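You operate a simulated robot arm through the tools that you are given. There is no shell and no other tool.

You are at the controls of a simulated robot arm. One attempt, no reset.

TASK
Clamp the blue bar, screw in the blue bolt and tighten it.
Fine: into the threaded boss; orange spanner, back on its rest; the bar stays clamped.

Only the result counts: the job must be done as asked and must still hold three seconds after the hand-in. Knocking over, shifting, dropping, spilling or breaking anything else fails it.

THE ROBOT
A 7-joint arm with a two-finger parallel gripper, fixed in place. Base frame: the origin is at the foot of the arm, x ahead of it, y to its left, z up; the work surface is at about z = 0.018. Lengths are in m, angles in rad, forces in N, time in s.
With the tool pointing down near the work surface it reaches from about 0.24 to 0.62 m from the base axis. Its first joint turns from -1.152 to 1.152 rad. Payload 2.6 kg.
The TCP is the grasp point between the finger pads, 0.03 m short of the fingertips. In the tool frame z runs along the fingers and y along their closing line. The gripper opens to 0.094 m. The fingers are 0.028 m wide and 0.01 m thick; the gripper's body (0.05 by 0.096 m) begins 0.055 m behind the TCP.
Orientation is that of the tool frame in the base frame, as [roll, pitch, yaw] about the fixed x, y, z axes, in that order (R = Rz(yaw) Ry(pitch) Rx(roll)). With the fingers straight down and closing along the base's y, the tool's x points along the base's -x, its y along +y and its z along -z.

THE INTERFACE
- The arm moves only by the tool arm_command. Its argument "steps" is a list of rows, each a list of 6 numbers: the shift along the tool's x, y, z in m, then the turn, a rotation vector about the tool's x, y, z in rad. In form: [[dx, dy, dz, rx, ry, rz], ...]. A call has 1 to 20 rows; each row shifts and turns the commanded pose from where the row before left it, along the tool's axes as they then stand. "grip" is the opening in per cent of the stroke, from 0 (shut) to 100 (fully open), set as the call begins (left out, the last holds). A row lasts 0.2 s, in which the tool goes at most 0.05 m and 0.15 rad; a call with a longer step from one row to the next is refused whole, and so is a gripper value outside its range. Where a pose cannot be reached the arm comes as near as it can. A force on the tool above 40 N (or 10 N above the force at the start of the call, whichever is more), or a blocked arm, ends the call early, and 0.2 s more pass. The fingers move at their own pace (about 0.072 m/s each) and stop on an object; they squeeze with about 25 N. The grip force told is the motor's: it shows also when the fingers shut on nothing. Time passes only in rows, and 0.2 s behind the last, so rows that do not move let the fingers close. It gives the time, the measured TCP pose, the force on the tool (base axes), the opening and the grip force at its end, in the units of the frame above (readings bear some noise), with the torque about the TCP (base axes, N m) and any sound that the robot's microphone picked up, and new pictures: "views" is both (left out), scene, wrist or none.
- Cameras (640 x 400 px; columns grow to the right, rows downward): "scene" is fixed at [0.0452, 0.4388, 0.5635]; the picture's right is [-0.71, -0.71, 0.00], its down [-0.40, 0.40, -0.82] and it looks along [0.58, -0.58, -0.57] (base axes); focal length 266 px, centre (320, 200). "wrist" rides on the gripper at [0.076, 0.014, -0.102] in the tool frame; the picture's right is [-0.18, 0.98, 0.00], its down [-0.75, -0.14, -0.64] and it looks along [-0.63, -0.12, 0.77] (tool axes); focal length 243 px, centre (320, 200). There is no depth. A picture from a camera that has moved, and an enlarged one, comes with that camera's place and axes in the base frame and with its lens.
- enlarge(camera, box): a new picture of the part [left, top, right, bottom] of that camera's present view, enlarged. It takes no simulated time.
- finish_job(): hands the job in; it is judged then, once.

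Places have to be worked out from the pictures, the camera data and where the tool is seen. Open the gripper and draw the arm clear of the work before you hand the job in, unless the task says otherwise.

The tools are called after "Call:" as a command line: name --pt "numbers of a row" for each row, then --argument value for the rest, lists and objects as JSON in quotes. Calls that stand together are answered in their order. arm_command: Moves the arm, as the interface text tells. Its arguments: {"type":"object","properties":{"steps":{"type":"array","items":{"type":"array","items":{"type":"number"}}},"grip":{"type":"number"},"views":{"type":"string","enum":["both","scene","wrist","none"]}},"required":["steps"]} The other tools are called the same way: enlarge (camera, box) takes an enlarged picture of a part of a camera's view; finish_job () hands the job in.

At the start:

```text
time: 0.0
position: [0.2794, 0.1879, 0.3668]
tcp_rot: [3.141, 0.0, -3.141]
contact_force: [0.2, 0.7, 0.3]
torque: [0.01, 0.03, 0.02]
opening: 0.0939
finger_force: 0.1
```

scene: 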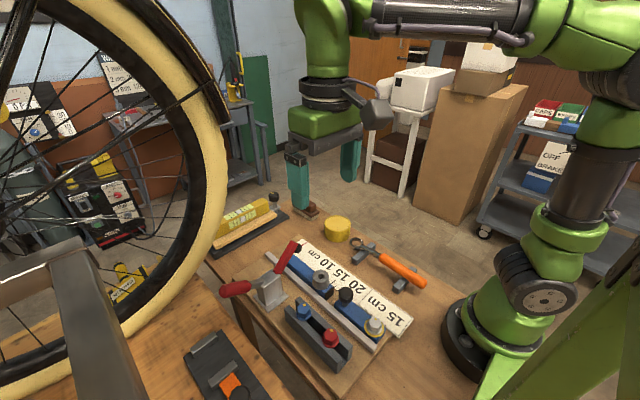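
wrist: 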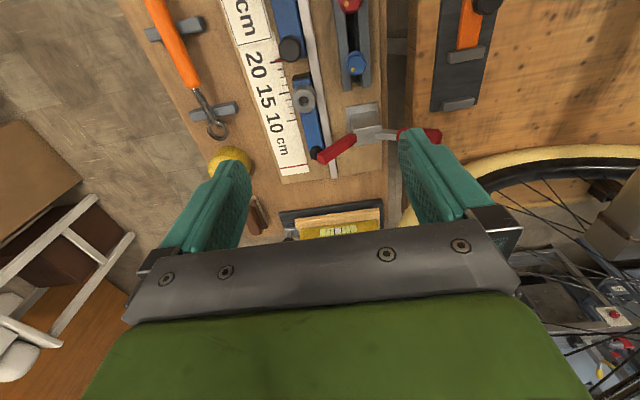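

I start by looking closer at the work area in both cameras before I move anything.

Call:
enlarge --camera "scene" --box '[200, 200, 440, 380]'

Call:
enlarge --camera "wrist" --box '[130, 0, 500, 240]'

```text
2.22 times, centred on (320, 290) of scene
camera zoom: at [0.0452, 0.4388, 0.5635], right [-0.71, -0.71, 0.0], down [-0.4, 0.4, -0.82], along [0.58, -0.58, -0.57], focal length 592 px, centre (320, 0)
```

zoom: 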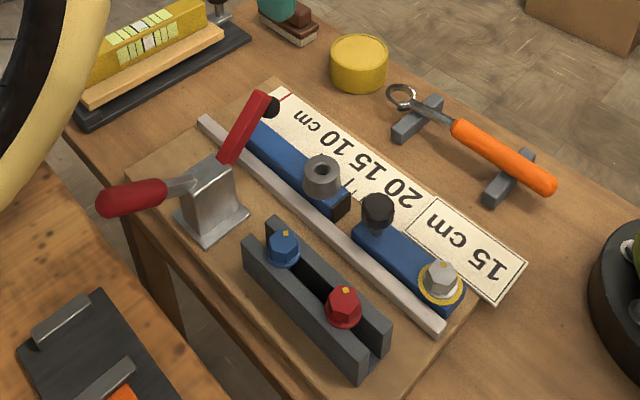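

```text
1.67 times, centred on (315, 120) of wrist
camera zoom: at [0.2025, 0.2016, 0.4687], right [0.18, 0.98, 0.0], down [0.75, -0.14, 0.64], along [0.63, -0.12, -0.77], focal length 404 px, centre (328, 333)
```

zoom: 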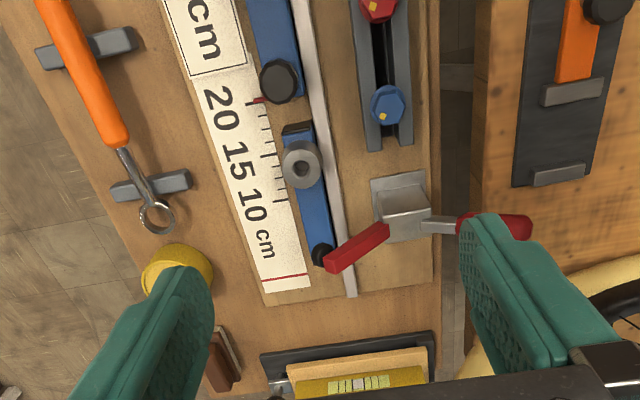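

The boss, the bolt rack, the toggle clamp and the spanner are visible. I enlarge further to understand each part.

Call:
enlarge --camera "scene" --box '[220, 230, 320, 300]'

Call:
enlarge --camera "scene" --box '[280, 270, 400, 350]'

Call:
enlarge --camera "scene" --box '[330, 220, 440, 300]'

Call:
enlarge --camera "scene" --box '[270, 290, 370, 370]'

Call:
enlarge --camera "wrist" --box '[220, 0, 400, 110]'

Call:
enlarge --camera "wrist" --box '[250, 80, 450, 200]'

```text
5.71 times, centred on (270, 265) of scene
camera zoom: at [0.0452, 0.4388, 0.5635], right [-0.71, -0.71, 0.0], down [-0.4, 0.4, -0.82], along [0.58, -0.58, -0.57], focal length 1522 px, centre (606, -171)
```

zoom: 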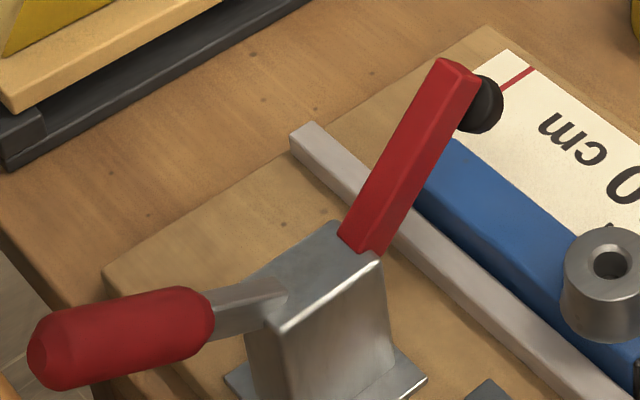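

```text
5.00 times, centred on (340, 310) of scene
camera zoom: at [0.0452, 0.4388, 0.5635], right [-0.71, -0.71, 0.0], down [-0.4, 0.4, -0.82], along [0.58, -0.58, -0.57], focal length 1332 px, centre (220, -350)
```

zoom: 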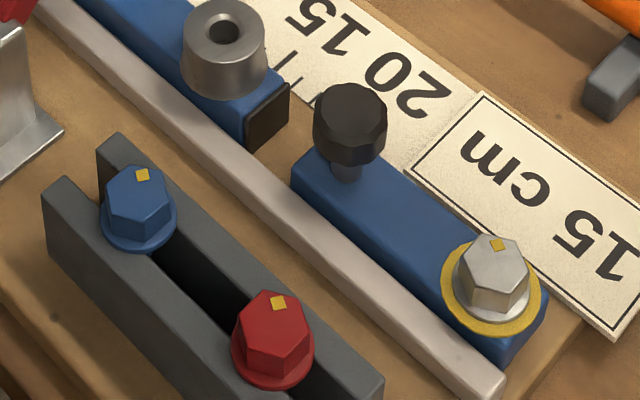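

```text
5.00 times, centred on (385, 260) of scene
camera zoom: at [0.0452, 0.4388, 0.5635], right [-0.71, -0.71, 0.0], down [-0.4, 0.4, -0.82], along [0.58, -0.58, -0.57], focal length 1332 px, centre (-5, -100)
```

zoom: 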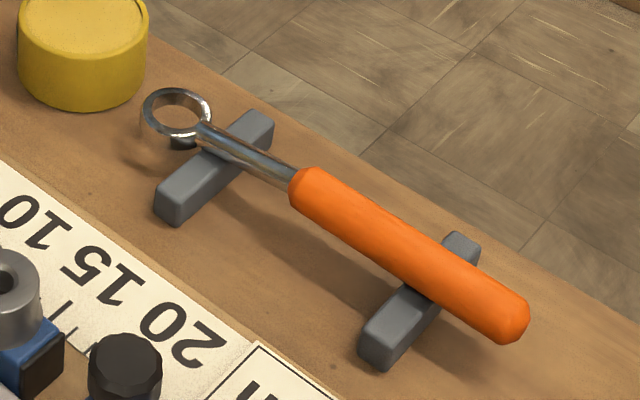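

```text
5.00 times, centred on (320, 330) of scene
camera zoom: at [0.0452, 0.4388, 0.5635], right [-0.71, -0.71, 0.0], down [-0.4, 0.4, -0.82], along [0.58, -0.58, -0.57], focal length 1332 px, centre (320, -450)
```

zoom: 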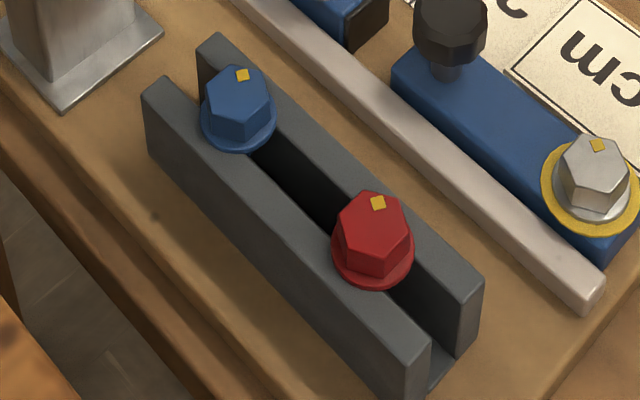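

```text
3.56 times, centred on (310, 55) of wrist
camera zoom: at [0.2025, 0.2016, 0.4687], right [0.18, 0.98, 0.0], down [0.75, -0.14, 0.64], along [0.63, -0.12, -0.77], focal length 863 px, centre (356, 716)
```

zoom: 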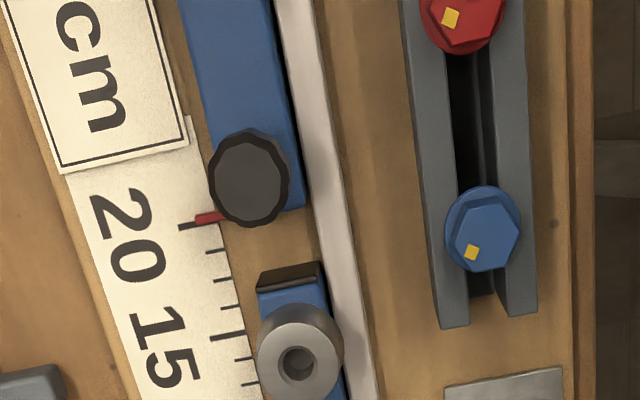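

```text
3.20 times, centred on (350, 140) of wrist
camera zoom: at [0.2025, 0.2016, 0.4687], right [0.18, 0.98, 0.0], down [0.75, -0.14, 0.64], along [0.63, -0.12, -0.77], focal length 776 px, centre (224, 392)
```

zoom: 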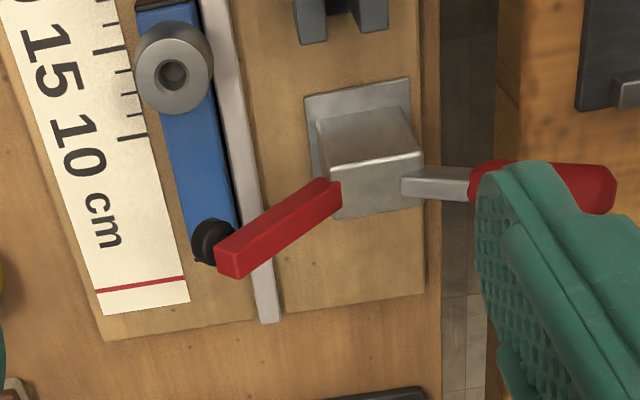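

I judge the boss at about (0.325, 0.153), the clamp's raised pad at about (0.394, 0.159, 0.116) and the clamp's handle end at about (0.396, 0.349, 0.13). I raise and tilt the tool to get a steeper view of the bench.

Call:
arm_command --pt "0 -0.02 -0.02 0 0.15 0" --pt "0 -0.02 -0.02 0 0.15 0" --pt "0 -0.02 -0.02 0 0.15 0" --pt "0 -0.02 -0.02 0 0.15 0" --grip 100

```text
time: 1.0
position: [0.2802, 0.155, 0.3938]
tcp_rot: [-3.104, -0.369, 3.138]
contact_force: [0.0, 0.6, -0.9]
torque: [0.01, 0.01, 0.02]
opening: 0.0943
finger_force: 0.0
out of reach, approached as far as the arm can: row 3, 4
camera wrist: at [0.2463, 0.1723, 0.5159], right [0.16, 0.98, -0.1], down [0.94, -0.12, 0.33], along [0.31, -0.15, -0.94], focal length 243 px, centre (320, 200)
```

scene: 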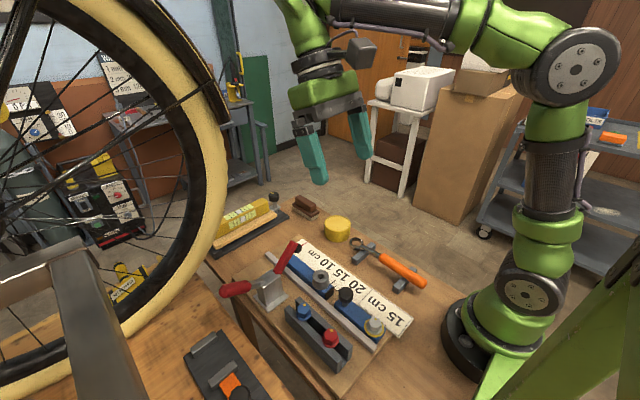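
wrist: 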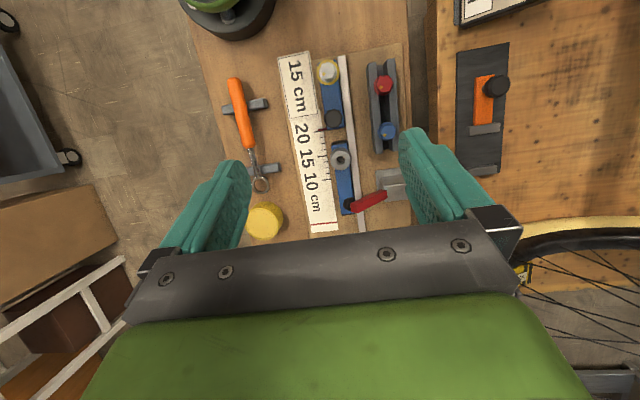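

This view is nearly overhead. I enlarge it to measure the parts in plan.

Call:
enlarge --camera "wrist" --box '[200, 40, 440, 190]'

Call:
enlarge --camera "wrist" --box '[300, 40, 420, 115]'

Call:
enlarge --camera "wrist" --box '[300, 110, 420, 185]'

Call:
enlarge --camera "wrist" --box '[200, 60, 320, 240]'

Call:
enlarge --camera "wrist" --box '[330, 150, 430, 240]'

```text
2.67 times, centred on (320, 115) of wrist
camera zoom: at [0.2463, 0.1723, 0.5159], right [0.16, 0.98, -0.1], down [0.94, -0.12, 0.33], along [0.31, -0.15, -0.94], focal length 647 px, centre (320, 427)
```

zoom: 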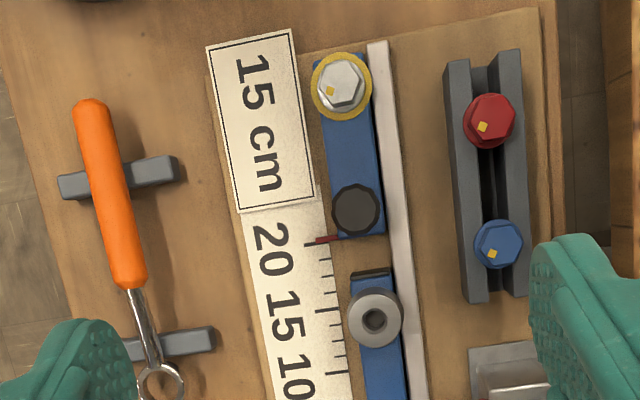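

```text
5.33 times, centred on (360, 78) of wrist
camera zoom: at [0.2463, 0.1723, 0.5159], right [0.16, 0.98, -0.1], down [0.94, -0.12, 0.33], along [0.31, -0.15, -0.94], focal length 1294 px, centre (107, 853)
```

zoom: 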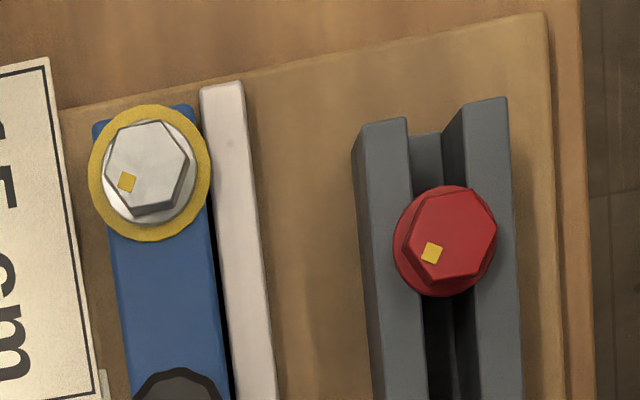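

```text
5.33 times, centred on (360, 148) of wrist
camera zoom: at [0.2463, 0.1723, 0.5159], right [0.16, 0.98, -0.1], down [0.94, -0.12, 0.33], along [0.31, -0.15, -0.94], focal length 1294 px, centre (107, 480)
```

zoom: 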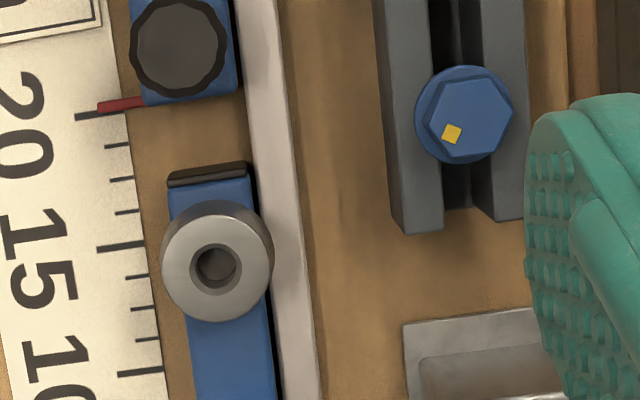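

```text
2.22 times, centred on (260, 150) of wrist
camera zoom: at [0.2463, 0.1723, 0.5159], right [0.16, 0.98, -0.1], down [0.94, -0.12, 0.33], along [0.31, -0.15, -0.94], focal length 539 px, centre (453, 311)
```

zoom: 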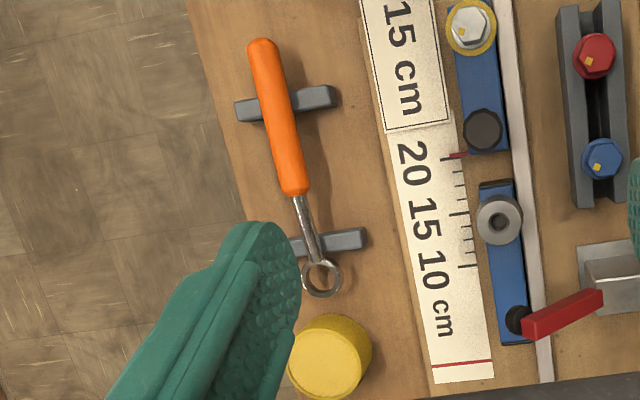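

```text
4.44 times, centred on (380, 195) of wrist
camera zoom: at [0.2463, 0.1723, 0.5159], right [0.16, 0.98, -0.1], down [0.94, -0.12, 0.33], along [0.31, -0.15, -0.94], focal length 1078 px, centre (53, 222)
```

zoom: 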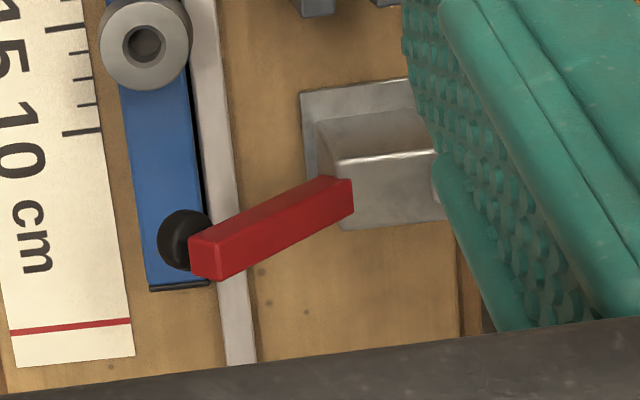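

The overhead view shows bar 1 with the boss against the fence, the bolts in the rack and the spanner on two rests. Next I undo the tilt to learn how the command frame behaved after the "out of reach" rows.

Call:
arm_command --pt "0 0.0 0.01 0 -0.12 0" --pt "0 0.0 0.01 0 -0.12 0" --pt "0 0.0 0.01 0 -0.12 0" --views "none"

```text
time: 1.8
position: [0.2736, 0.1521, 0.3648]
tcp_rot: [-3.109, -0.007, -3.134]
contact_force: [-0.6, -0.7, -0.2]
torque: [-0.02, 0.01, 0.02]
opening: 0.0939
finger_force: 0.0
```

The command frame starts from the pose actually reached, so small moves behave as expected. I level the tool and go over towards the clamp's handle for a close look.

Call:
arm_command --pt "-0.014 0.037 0.016 -0.033 0 0" --pt "-0.014 0.037 0.016 0 0 0" --pt "-0.014 0.037 0.016 0 0 0" --pt "-0.014 0.037 0.016 0 0 0"

```text
time: 2.8
position: [0.3284, 0.3039, 0.3002]
tcp_rot: [-3.138, -0.007, -3.133]
contact_force: [0.3, -0.1, 0.1]
torque: [0.02, -0.03, 0.02]
opening: 0.0941
finger_force: 0.0
camera wrist: at [0.2509, 0.3166, 0.4029], right [0.18, 0.98, 0.0], down [0.76, -0.13, 0.64], along [0.63, -0.11, -0.77], focal length 243 px, centre (320, 200)
```

scene: 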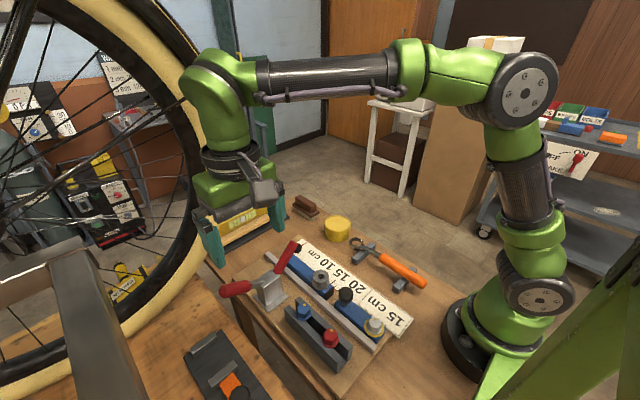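
wrist: 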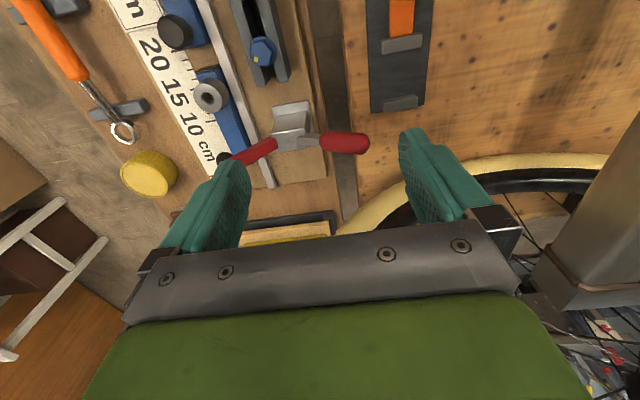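

I check the clearance to the bicycle wheel and look closer at the clamp's handle.

Call:
enlarge --camera "scene" --box '[140, 60, 340, 320]'

Call:
enlarge --camera "wrist" --box '[220, 90, 380, 190]'

Call:
enlarge --camera "wrist" --box '[160, 0, 320, 130]'

```text
1.54 times, centred on (240, 190) of scene
camera zoom: at [0.0452, 0.4388, 0.5635], right [-0.71, -0.71, 0.0], down [-0.4, 0.4, -0.82], along [0.58, -0.58, -0.57], focal length 410 px, centre (443, 215)
```

zoom: 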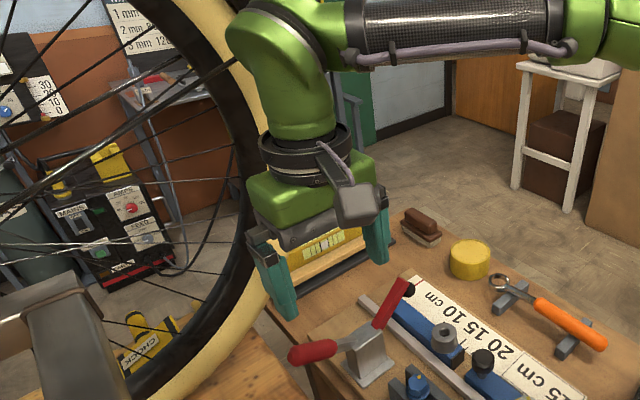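

```text
4.00 times, centred on (300, 140) of wrist
camera zoom: at [0.2509, 0.3166, 0.4029], right [0.18, 0.98, 0.0], down [0.76, -0.13, 0.64], along [0.63, -0.11, -0.77], focal length 970 px, centre (400, 440)
```

zoom: 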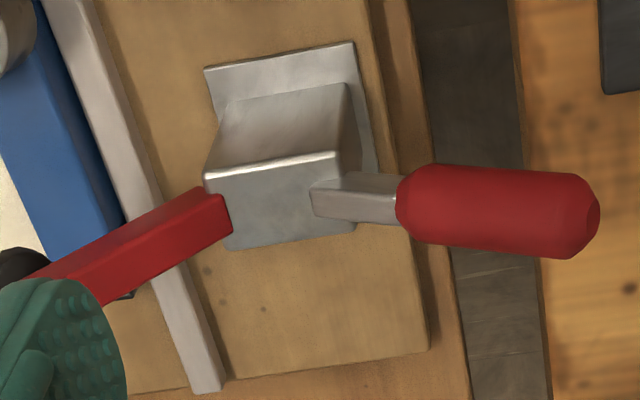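

```text
3.08 times, centred on (240, 65) of wrist
camera zoom: at [0.2509, 0.3166, 0.4029], right [0.18, 0.98, 0.0], down [0.76, -0.13, 0.64], along [0.63, -0.11, -0.77], focal length 746 px, centre (566, 615)
```

zoom: 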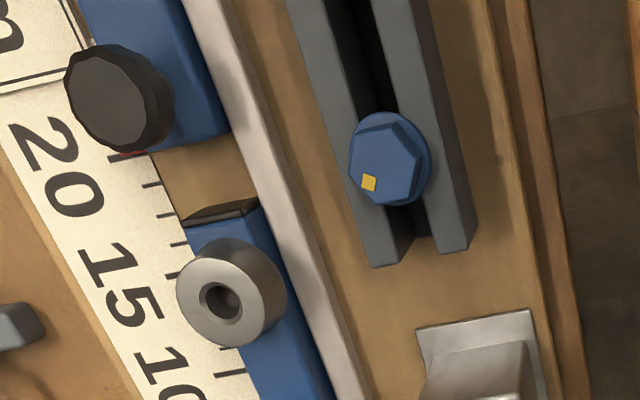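

The handle's grip runs from about (0.403, 0.289, 0.093) to its end at (0.395, 0.349, 0.137), pivoting near (0.40, 0.24, 0.06), so raising it should bring the red arm down on the bar. I turn the tool 90° so that the fingers close along x, here at safe height.

Call:
arm_command --pt "0 0 0 0 0 0.1436" --pt "0 0 0 0 0 0.1436" --pt "0 0 0 0 0 0.1436" --pt "0 0 0 0 0 0.1436" --pt "0 0 0 0 0 0.1436" --pt "0 0 0 0 0 0.1436" --pt "0 0 0 0 0 0.1436" --pt "0 0 0 0 0 0.1436" --pt "0 0 0 0 0 0.1436" --pt "0 0 0 0 0 0.1436" --pt "0 0 0 0 0 0.1436"

```text
time: 5.2
position: [0.3277, 0.3022, 0.3]
tcp_rot: [-3.132, 0.0, 1.567]
contact_force: [0.6, -1.1, -0.9]
torque: [0.01, 0.01, -0.01]
opening: 0.094
finger_force: 0.1
camera wrist: at [0.3415, 0.3772, 0.4019], right [0.98, -0.19, -0.01], down [-0.14, -0.75, 0.64], along [-0.13, -0.63, -0.77], focal length 243 px, centre (320, 200)
```

scene: 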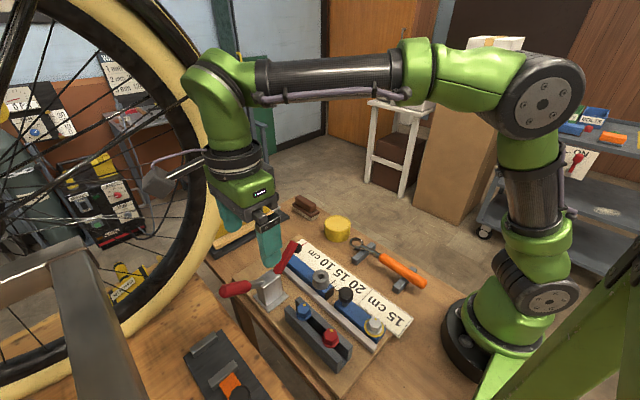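
wrist: 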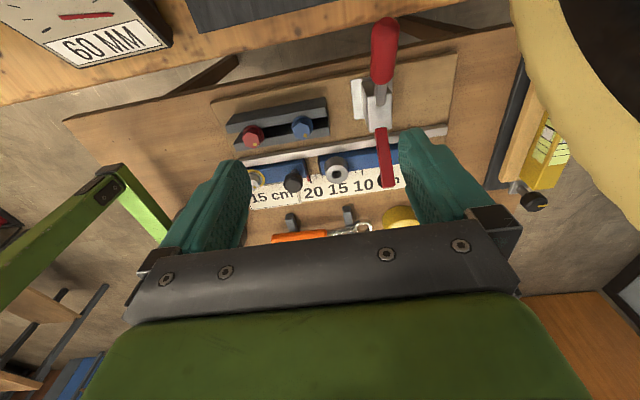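

The wheel stays at x above about 0.5, clear of the handle. I zoom on the handle from this new viewpoint to fix its place.

Call:
enlarge --camera "wrist" --box '[320, 0, 460, 200]'

Call:
enlarge --camera "wrist" --box '[220, 90, 420, 210]'

```text
2.00 times, centred on (390, 100) of wrist
camera zoom: at [0.3415, 0.3772, 0.4019], right [0.98, -0.19, -0.01], down [-0.14, -0.75, 0.64], along [-0.13, -0.63, -0.77], focal length 485 px, centre (180, 400)
```

zoom: 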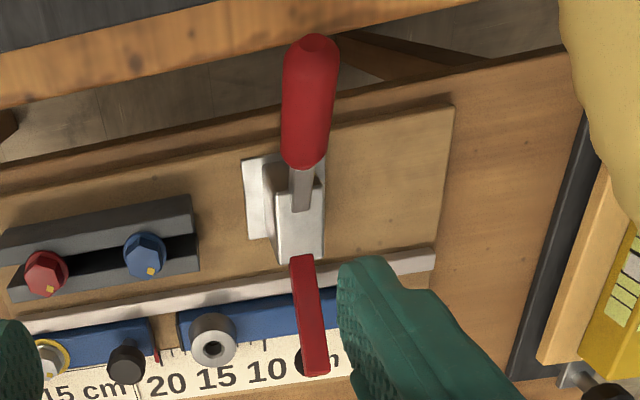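

```text
3.20 times, centred on (320, 150) of wrist
camera zoom: at [0.3415, 0.3772, 0.4019], right [0.98, -0.19, -0.01], down [-0.14, -0.75, 0.64], along [-0.13, -0.63, -0.77], focal length 776 px, centre (320, 360)
```

zoom: 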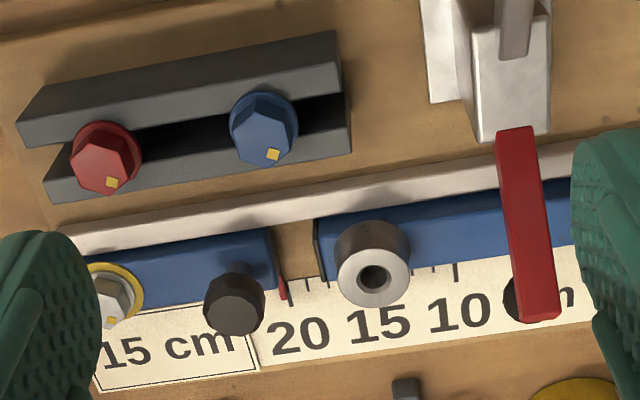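

Both viewpoints agree: handle end (0.395, 0.349, 0.137), neck (0.395, 0.288, 0.093). I go above the grip at (0.395, 0.328) first.

Call:
arm_command --pt "0.0087 0.0223 0.0333 -0.009 0 0" --pt "0.0087 0.0223 0.0333 0 0 0" --pt "0.0087 0.0223 0.0333 0 0 0"

```text
time: 6.0
position: [0.3948, 0.3284, 0.199]
tcp_rot: [-3.141, 0.002, 1.571]
contact_force: [0.6, 0.6, 0.2]
torque: [-0.01, 0.0, 0.03]
opening: 0.094
finger_force: 0.0
camera wrist: at [0.4079, 0.4035, 0.301], right [0.98, -0.18, 0.0], down [-0.14, -0.75, 0.64], along [-0.12, -0.63, -0.77], focal length 243 px, centre (320, 200)
```

scene: 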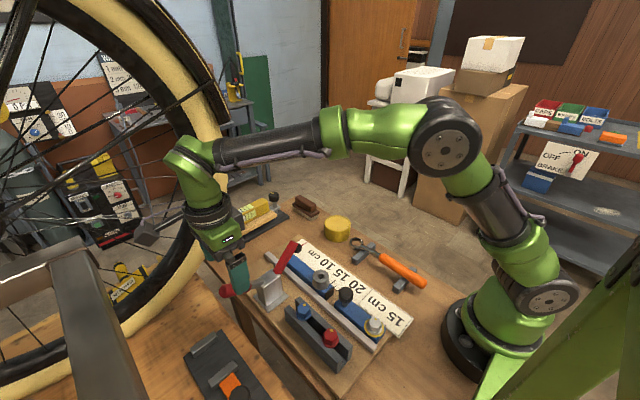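
wrist: 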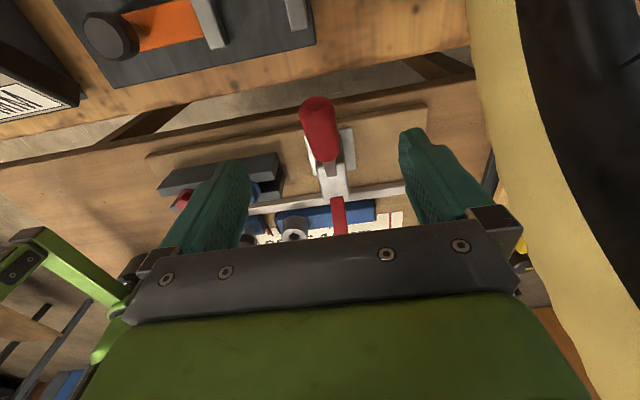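

The tire looks close to the gripper's right side here, so before descending I measure its distance with both cameras.

Call:
enlarge --camera "scene" --box '[140, 130, 300, 330]'

Call:
enlarge --camera "wrist" --box '[440, 0, 640, 300]'

```text
2.00 times, centred on (220, 230) of scene
camera zoom: at [0.0452, 0.4388, 0.5635], right [-0.71, -0.71, 0.0], down [-0.4, 0.4, -0.82], along [0.58, -0.58, -0.57], focal length 533 px, centre (520, 140)
```

zoom: 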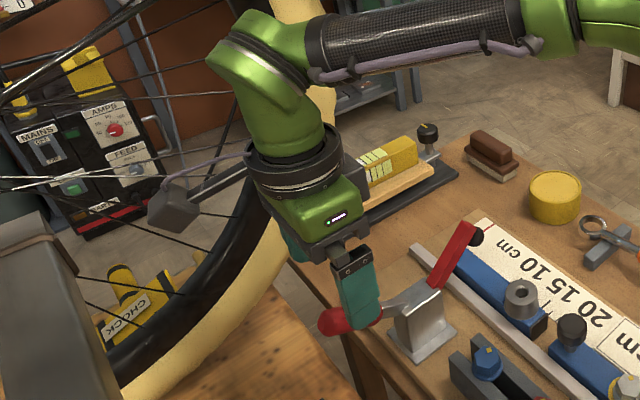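

```text
1.33 times, centred on (540, 150) of wrist
camera zoom: at [0.4079, 0.4035, 0.301], right [0.98, -0.18, 0.0], down [-0.14, -0.75, 0.64], along [-0.12, -0.63, -0.77], focal length 324 px, centre (27, 267)
```

zoom: 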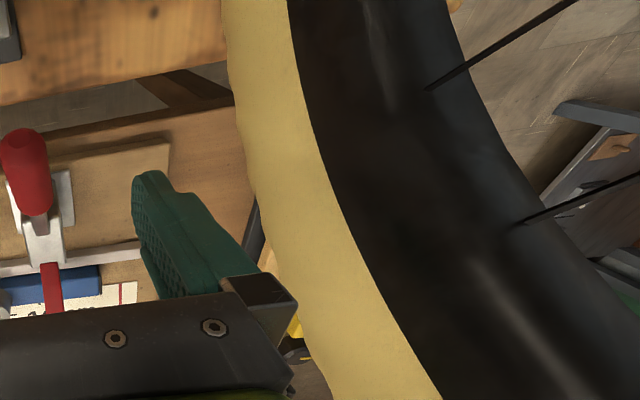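

The tire's surface is at about x = 0.50 there, so the gripper has some 5 cm of room at x = 0.395. I descend onto the grip to z = 0.125 with the fingers still open.

Call:
arm_command --pt "0 0 0.025 0 0 0" --pt "0 0 0.025 0 0 0" --pt "0 0 0.024 0 0 0"

```text
time: 6.8
position: [0.3934, 0.3276, 0.1252]
tcp_rot: [3.141, 0.002, 1.571]
contact_force: [0.5, 0.3, 0.3]
torque: [0.04, -0.02, 0.02]
opening: 0.094
finger_force: 0.0
camera wrist: at [0.4074, 0.4032, 0.2274], right [0.98, -0.18, 0.0], down [-0.14, -0.75, 0.64], along [-0.12, -0.63, -0.77], focal length 243 px, centre (320, 200)
```

scene: 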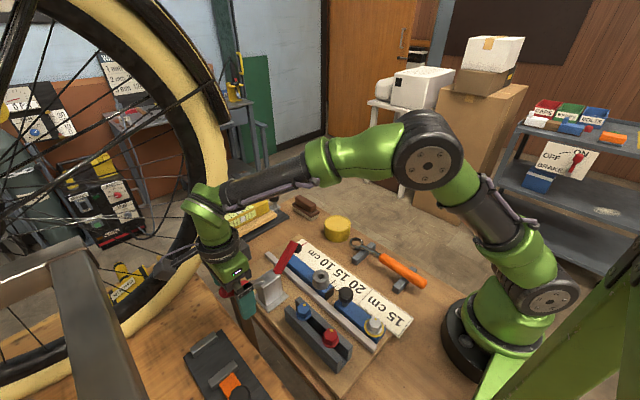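
wrist: 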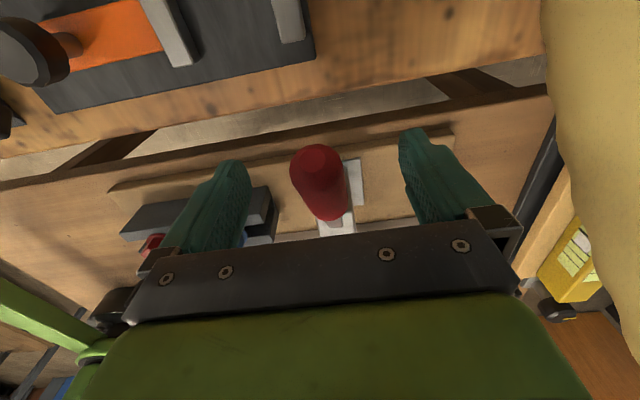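

The grip lies centred between the fingers. I close on it gently with waiting rows.

Call:
arm_command --pt "0 0 0 0 0 0" --pt "0 0 0 0 0 0" --pt "0 0 0 0 0 0" --pt "0 0 0 0 0 0" --grip 0 --views "wrist"

```text
time: 7.8
position: [0.3952, 0.3271, 0.1269]
tcp_rot: [3.14, 0.0, 1.569]
contact_force: [7.8, 2.3, -1.0]
torque: [0.14, 0.03, -0.1]
opening: 0.029
finger_force: 45.2
camera wrist: at [0.408, 0.4029, 0.2277], right [0.98, -0.18, 0.0], down [-0.14, -0.75, 0.64], along [-0.12, -0.63, -0.77], focal length 243 px, centre (320, 200)
```

wrist: 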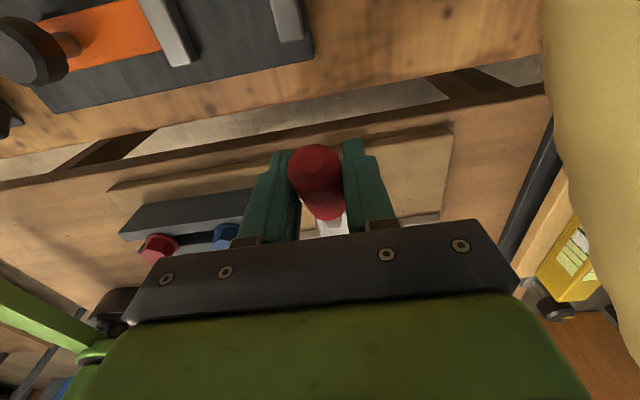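

The handle is held (29 mm between the pads). I start raising it along an arc about the pivot near (y 0.24, z 0.058), a few degrees per row.

Call:
arm_command --pt "-0.0063 0.0005 -0.0073 0 0 0" --pt "-0.0068 0.0005 -0.0067 0 0 0" --pt "-0.0075 0 -0.0062 0 0 0"

```text
time: 8.6
position: [0.3953, 0.3095, 0.1484]
tcp_rot: [3.136, -0.005, 1.574]
contact_force: [13.5, 19.9, 1.0]
torque: [1.23, 0.0, -0.15]
opening: 0.029
finger_force: 45.0
camera wrist: at [0.4075, 0.384, 0.2504], right [0.98, -0.18, 0.0], down [-0.14, -0.76, 0.64], along [-0.11, -0.63, -0.77], focal length 243 px, centre (320, 200)
```

scene: 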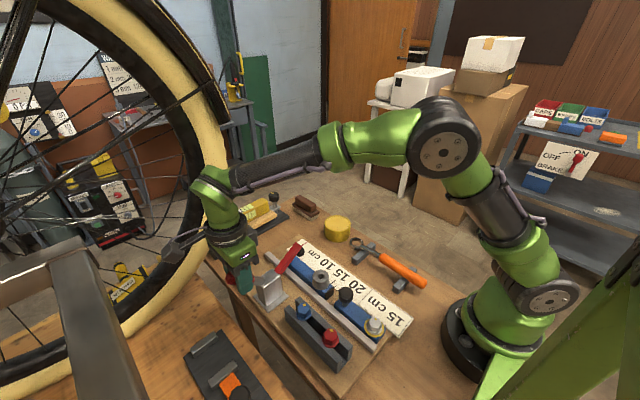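
wrist: 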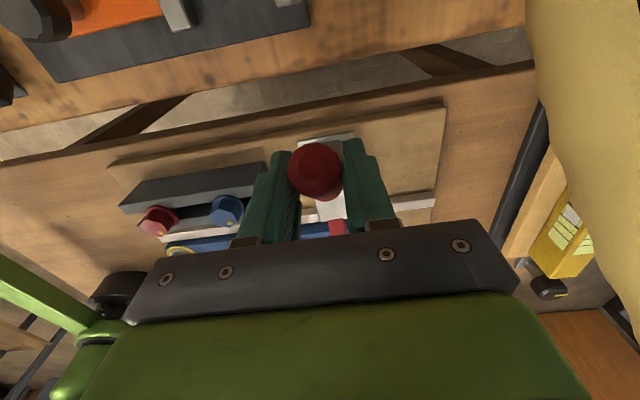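

The handle is turning and the arm's tip is coming down; the pads feel a turning drag of 1.2 N m. I go on along the arc and let the tool turn along with the handle.

Call:
arm_command --pt "-0.0079 0 -0.0054 0 0.12 0" --pt "-0.0078 0 -0.0058 0 0.12 0" --pt "-0.0075 0 -0.006 0 0.12 0"

```text
time: 9.4
position: [0.3947, 0.2826, 0.1628]
tcp_rot: [3.141, -0.362, 1.57]
contact_force: [-8.1, 0.7, 29.3]
torque: [-0.73, 0.07, 0.11]
opening: 0.0292
finger_force: 44.8
camera wrist: at [0.4081, 0.3159, 0.2849], right [0.98, -0.17, -0.06], down [-0.14, -0.93, 0.33], along [-0.12, -0.32, -0.94], focal length 243 px, centre (320, 200)
```

scene: 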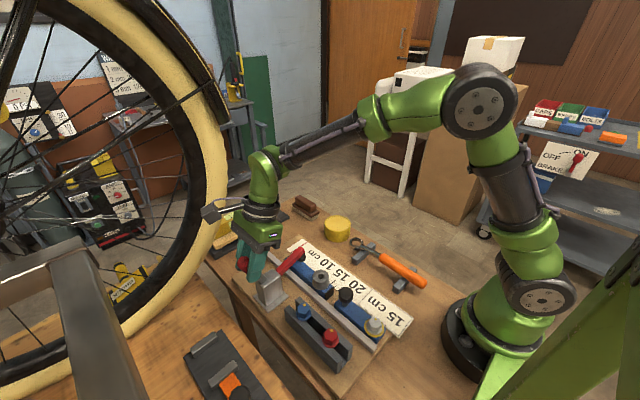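
wrist: 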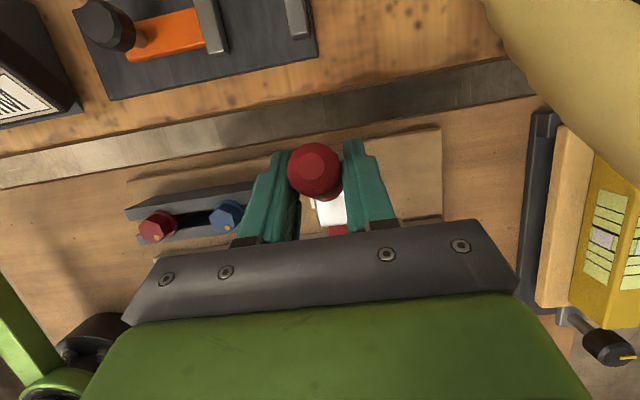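

The handle is up to about 70°; the readings show +29 N upward on the tool, so my arc is a little too low. I look at where the clamp's arm stands.

Call:
enlarge --camera "scene" --box '[210, 210, 350, 330]'

Call:
enlarge --camera "wrist" --box '[240, 110, 420, 240]'

```text
3.33 times, centred on (280, 270) of scene
camera zoom: at [0.0451, 0.4388, 0.5636], right [-0.71, -0.71, 0.0], down [-0.4, 0.4, -0.82], along [0.58, -0.58, -0.57], focal length 888 px, centre (453, -33)
```

zoom: 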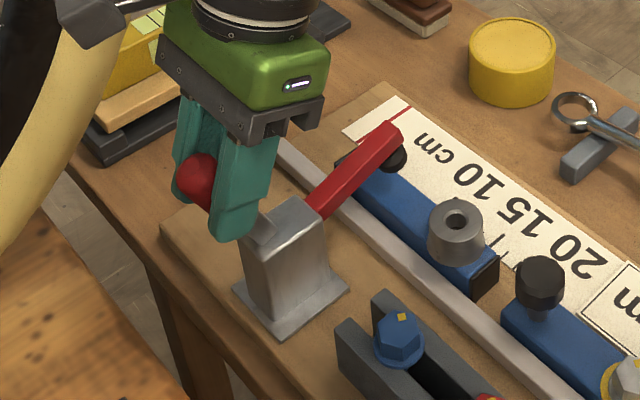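

```text
3.08 times, centred on (330, 175) of wrist
camera zoom: at [0.4081, 0.3159, 0.2849], right [0.98, -0.17, -0.06], down [-0.14, -0.93, 0.33], along [-0.12, -0.32, -0.94], focal length 746 px, centre (289, 277)
```

zoom: 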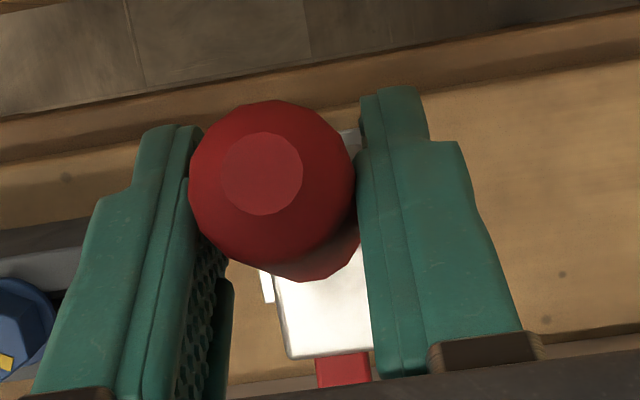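

The pad is still about 3 cm above the bar and the arm stands about 22° up. I correct the arc upward a little and continue turning the handle.

Call:
arm_command --pt "-0.006 0 -0.0087 0 0.04 0" --pt "-0.0084 0 -0.0067 0 0.08 0" --pt "-0.0084 0 -0.0065 0 0.06 0"

```text
time: 10.2
position: [0.395, 0.251, 0.1688]
tcp_rot: [-3.137, -0.535, 1.567]
contact_force: [11.7, 9.9, -17.3]
torque: [0.89, 0.3, -0.28]
opening: 0.0295
finger_force: 45.2
camera wrist: at [0.4087, 0.2629, 0.2947], right [0.98, -0.16, -0.1], down [-0.14, -0.98, 0.17], along [-0.12, -0.15, -0.98], focal length 243 px, centre (320, 200)
```

scene: 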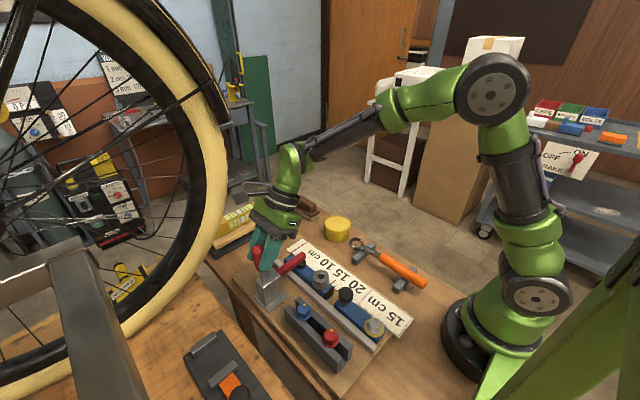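
wrist: 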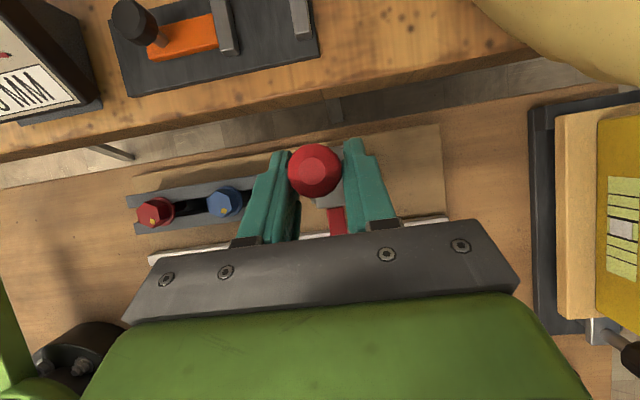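

Call:
enlarge --camera "scene" --box '[220, 210, 360, 330]'

```text
3.33 times, centred on (290, 270) of scene
camera zoom: at [0.0454, 0.4389, 0.5634], right [-0.71, -0.71, 0.0], down [-0.41, 0.4, -0.82], along [0.58, -0.58, -0.57], focal length 888 px, centre (420, -33)
```

zoom: 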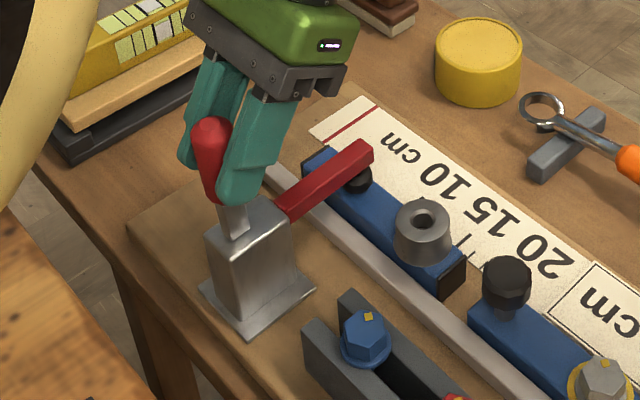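

The arm is now nearly level with its pad just above the bar and the handle nearly upright, pivoting near (y 0.257, z 0.08). I push the handle further over towards the bar and listen for it locking.

Call:
arm_command --pt "-0.0057 0 -0.0005 0 0.05 0" --pt "-0.0057 0 -0.0005 0 0.05 0"

Call:
enlarge --camera "scene" --box '[220, 210, 360, 330]'

```text
time: 11.0
position: [0.3951, 0.2454, 0.1679]
tcp_rot: [3.133, -0.644, 1.581]
contact_force: [3.8, 6.5, -2.9]
torque: [-0.69, 0.06, -0.12]
opening: 0.0295
finger_force: 45.4
stopped in row 2: the force on the tool passed its limit at 42 N (the readings are from after the stop); the commanded pose is now the measured one
camera wrist: at [0.4075, 0.2446, 0.2948], right [0.98, -0.14, -0.1], down [-0.14, -0.99, 0.06], along [-0.11, -0.04, -0.99], focal length 243 px, centre (320, 200)
```

scene: 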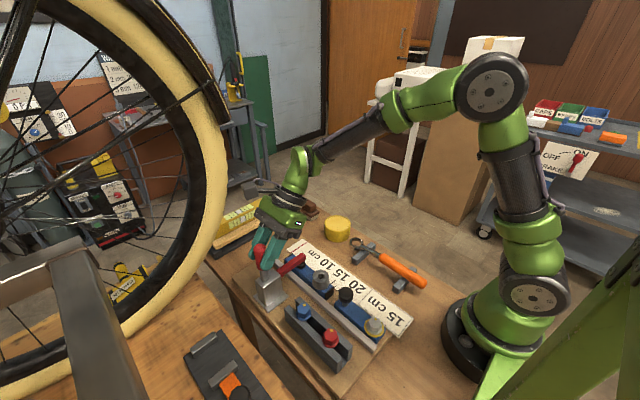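
wrist: 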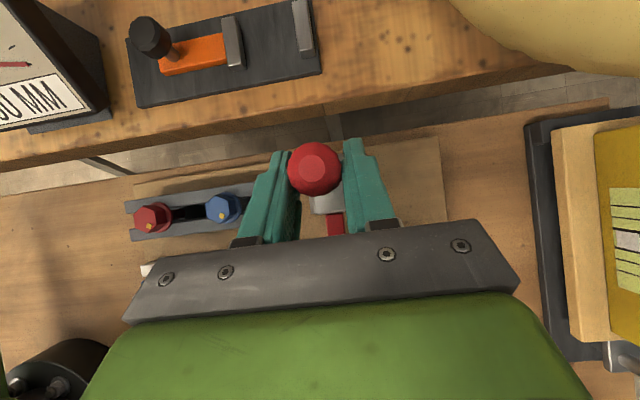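

```text
3.33 times, centred on (290, 270) of scene
camera zoom: at [0.0453, 0.4388, 0.5635], right [-0.71, -0.71, 0.0], down [-0.4, 0.4, -0.82], along [0.58, -0.58, -0.57], focal length 888 px, centre (420, -33)
```

zoom: 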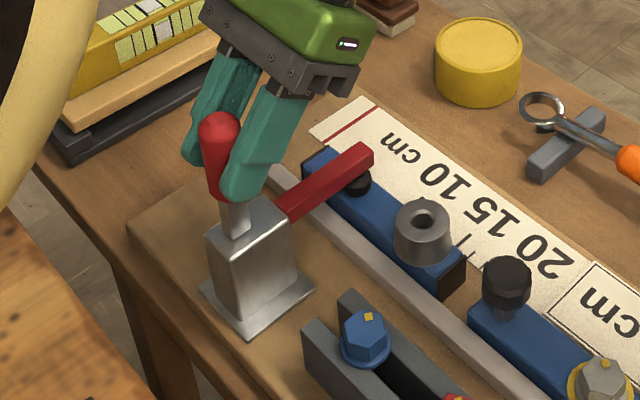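

The handle now stands upright and the push met a hard stop at 42 N. I zoom on the pad to see whether it presses on the bar.

Call:
enlarge --camera "scene" --box '[270, 240, 330, 285]'

Call:
arm_command --pt "-0.002 0 -0.001 0 0 0" --pt "-0.002 0 -0.001 0 0 0" --views "none"

```text
8.89 times, centred on (300, 262) of scene
camera zoom: at [0.0453, 0.4388, 0.5635], right [-0.71, -0.71, 0.0], down [-0.4, 0.4, -0.82], along [0.58, -0.58, -0.57], focal length 2368 px, centre (498, -356)
```

zoom: 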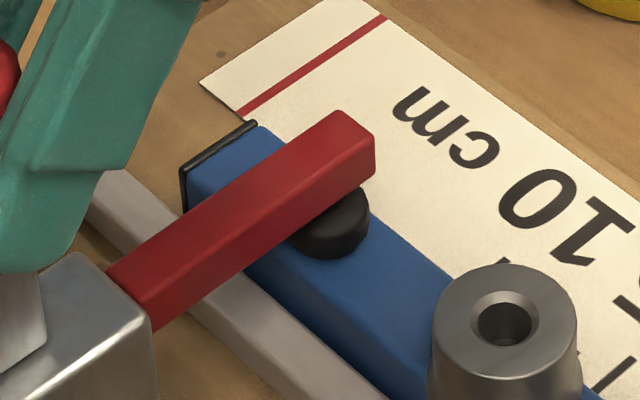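

```text
time: 11.5
position: [0.397, 0.2457, 0.1675]
tcp_rot: [3.132, -0.651, 1.584]
contact_force: [3.6, 6.0, -2.2]
torque: [-0.69, 0.07, -0.04]
opening: 0.0292
finger_force: 45.0
stopped in row 2: the force on the tool passed its limit at 45 N (the readings are from after the stop); the commanded pose is now the measured one
```

The handle is at a hard end stop, upright, with the pad seated on the bar. I release it and back the gripper off along its own axis to see that the clamp stays shut.

Call:
arm_command --pt "0 0 0 0 0 0" --pt "0 0 0 0 0 0" --pt "0 0 0 0 0 0" --grip 70 --views "both"

```text
time: 12.3
position: [0.3956, 0.2446, 0.1674]
tcp_rot: [3.133, -0.647, 1.583]
contact_force: [-0.2, 0.7, 0.6]
torque: [-0.01, 0.01, 0.02]
opening: 0.0659
finger_force: 0.1
camera wrist: at [0.4073, 0.2436, 0.2949], right [0.98, -0.14, -0.1], down [-0.14, -0.99, 0.05], along [-0.11, -0.04, -0.99], focal length 243 px, centre (320, 200)
```

scene: 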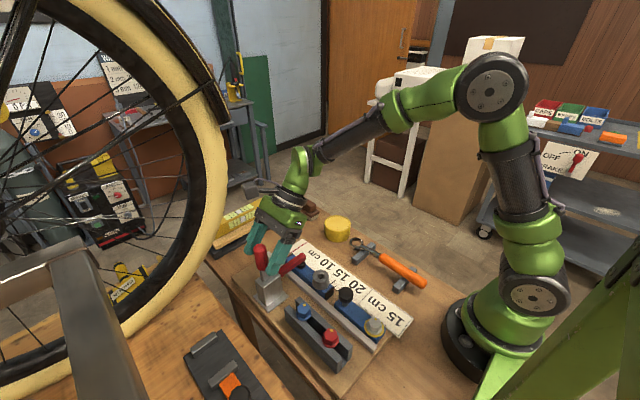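
wrist: 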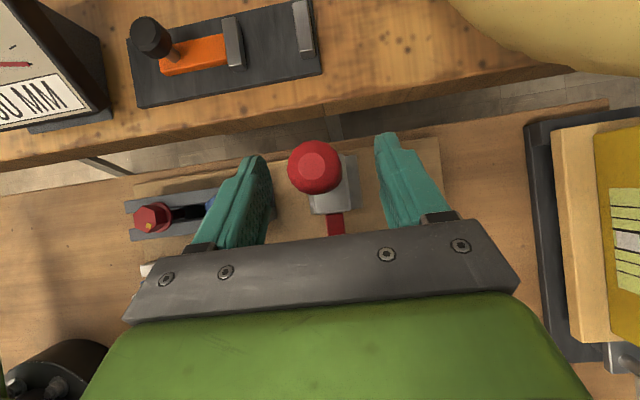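

The handle stays upright after release. I back off along the tool axis and then look again.

Call:
arm_command --pt "0 0 -0.03 0 0 0" --pt "0 0 -0.04 0 0 0" --pt "0 0 -0.04 0 0 0"

Call:
enlarge --camera "scene" --box '[220, 220, 360, 320]'

```text
time: 13.1
position: [0.3956, 0.178, 0.2548]
tcp_rot: [3.133, -0.647, 1.583]
contact_force: [0.2, 0.2, 0.5]
torque: [0.02, -0.01, -0.01]
opening: 0.066
finger_force: 0.1
camera wrist: at [0.4076, 0.1768, 0.3825], right [0.98, -0.14, -0.1], down [-0.13, -0.99, 0.06], along [-0.11, -0.04, -0.99], focal length 243 px, centre (320, 200)
```

scene: 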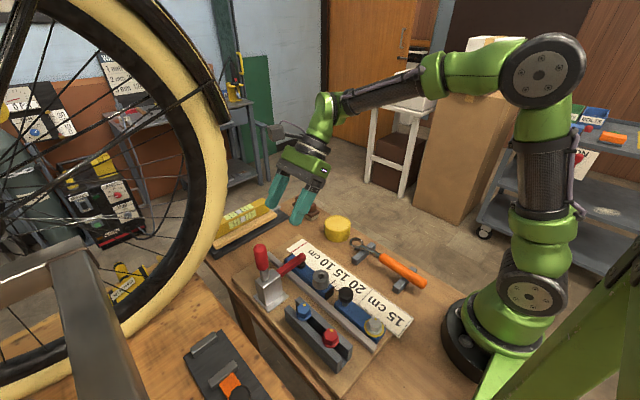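
wrist: 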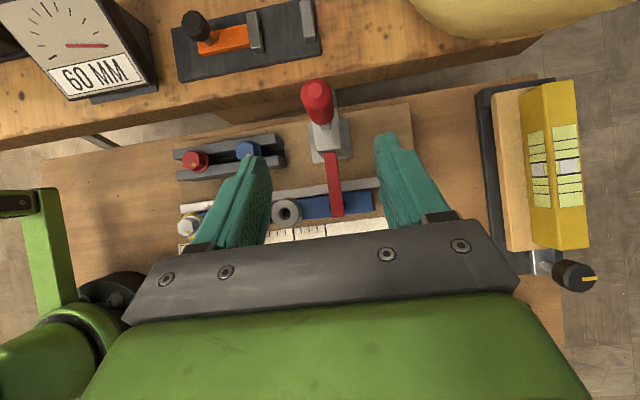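

```text
4.00 times, centred on (290, 270) of scene
camera zoom: at [0.0452, 0.4389, 0.5635], right [-0.71, -0.71, 0.0], down [-0.4, 0.4, -0.82], along [0.58, -0.58, -0.57], focal length 1066 px, centre (440, -80)
```

zoom: 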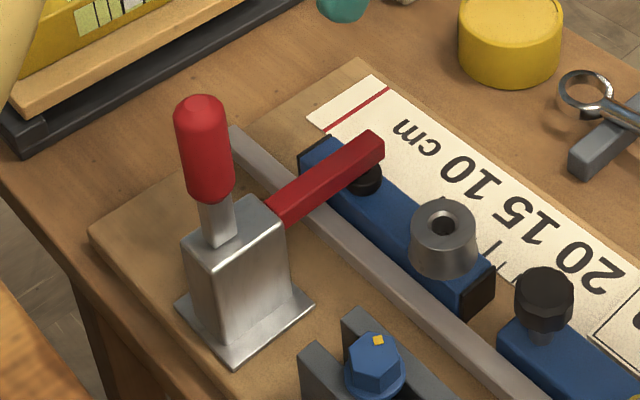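

The clamp is shut: handle upright, arm level, pad on the bar. Now for the blue bolt: I level the tool and move over the rack, to about (0.29, 0.18, 0.30).

Call:
arm_command --pt "0.006 -0.02 -0.008 0 -0.129 0" --pt "0.005 -0.02 -0.0087 0 -0.129 0" --pt "0.0038 -0.02 -0.0093 0 -0.13 0" --pt "0.0026 -0.02 -0.0097 0 -0.13 0" --pt "0.0013 -0.02 -0.0099 0 -0.129 0" --grip 100

```text
time: 14.3
position: [0.2943, 0.1783, 0.3053]
tcp_rot: [3.132, -0.002, 1.576]
contact_force: [0.1, 0.3, -0.4]
torque: [0.0, 0.03, -0.01]
opening: 0.0942
finger_force: 0.1
camera wrist: at [0.3068, 0.2537, 0.4073], right [0.98, -0.18, 0.01], down [-0.14, -0.75, 0.64], along [-0.11, -0.63, -0.77], focal length 243 px, centre (320, 200)
```

scene: 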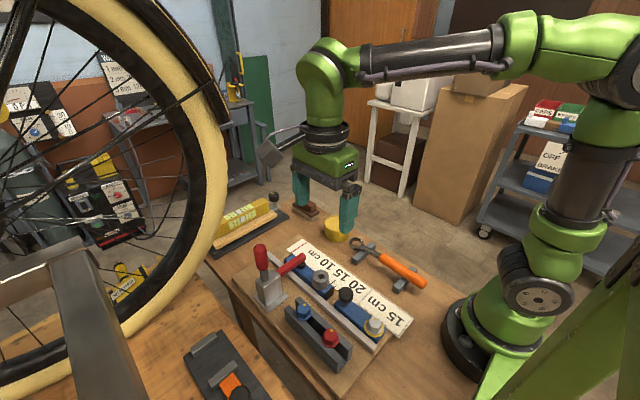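
wrist: 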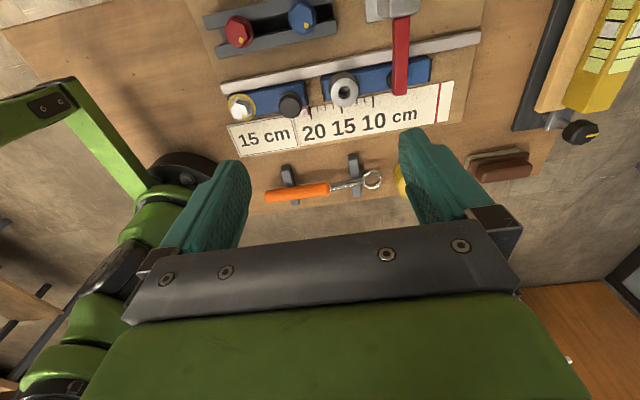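

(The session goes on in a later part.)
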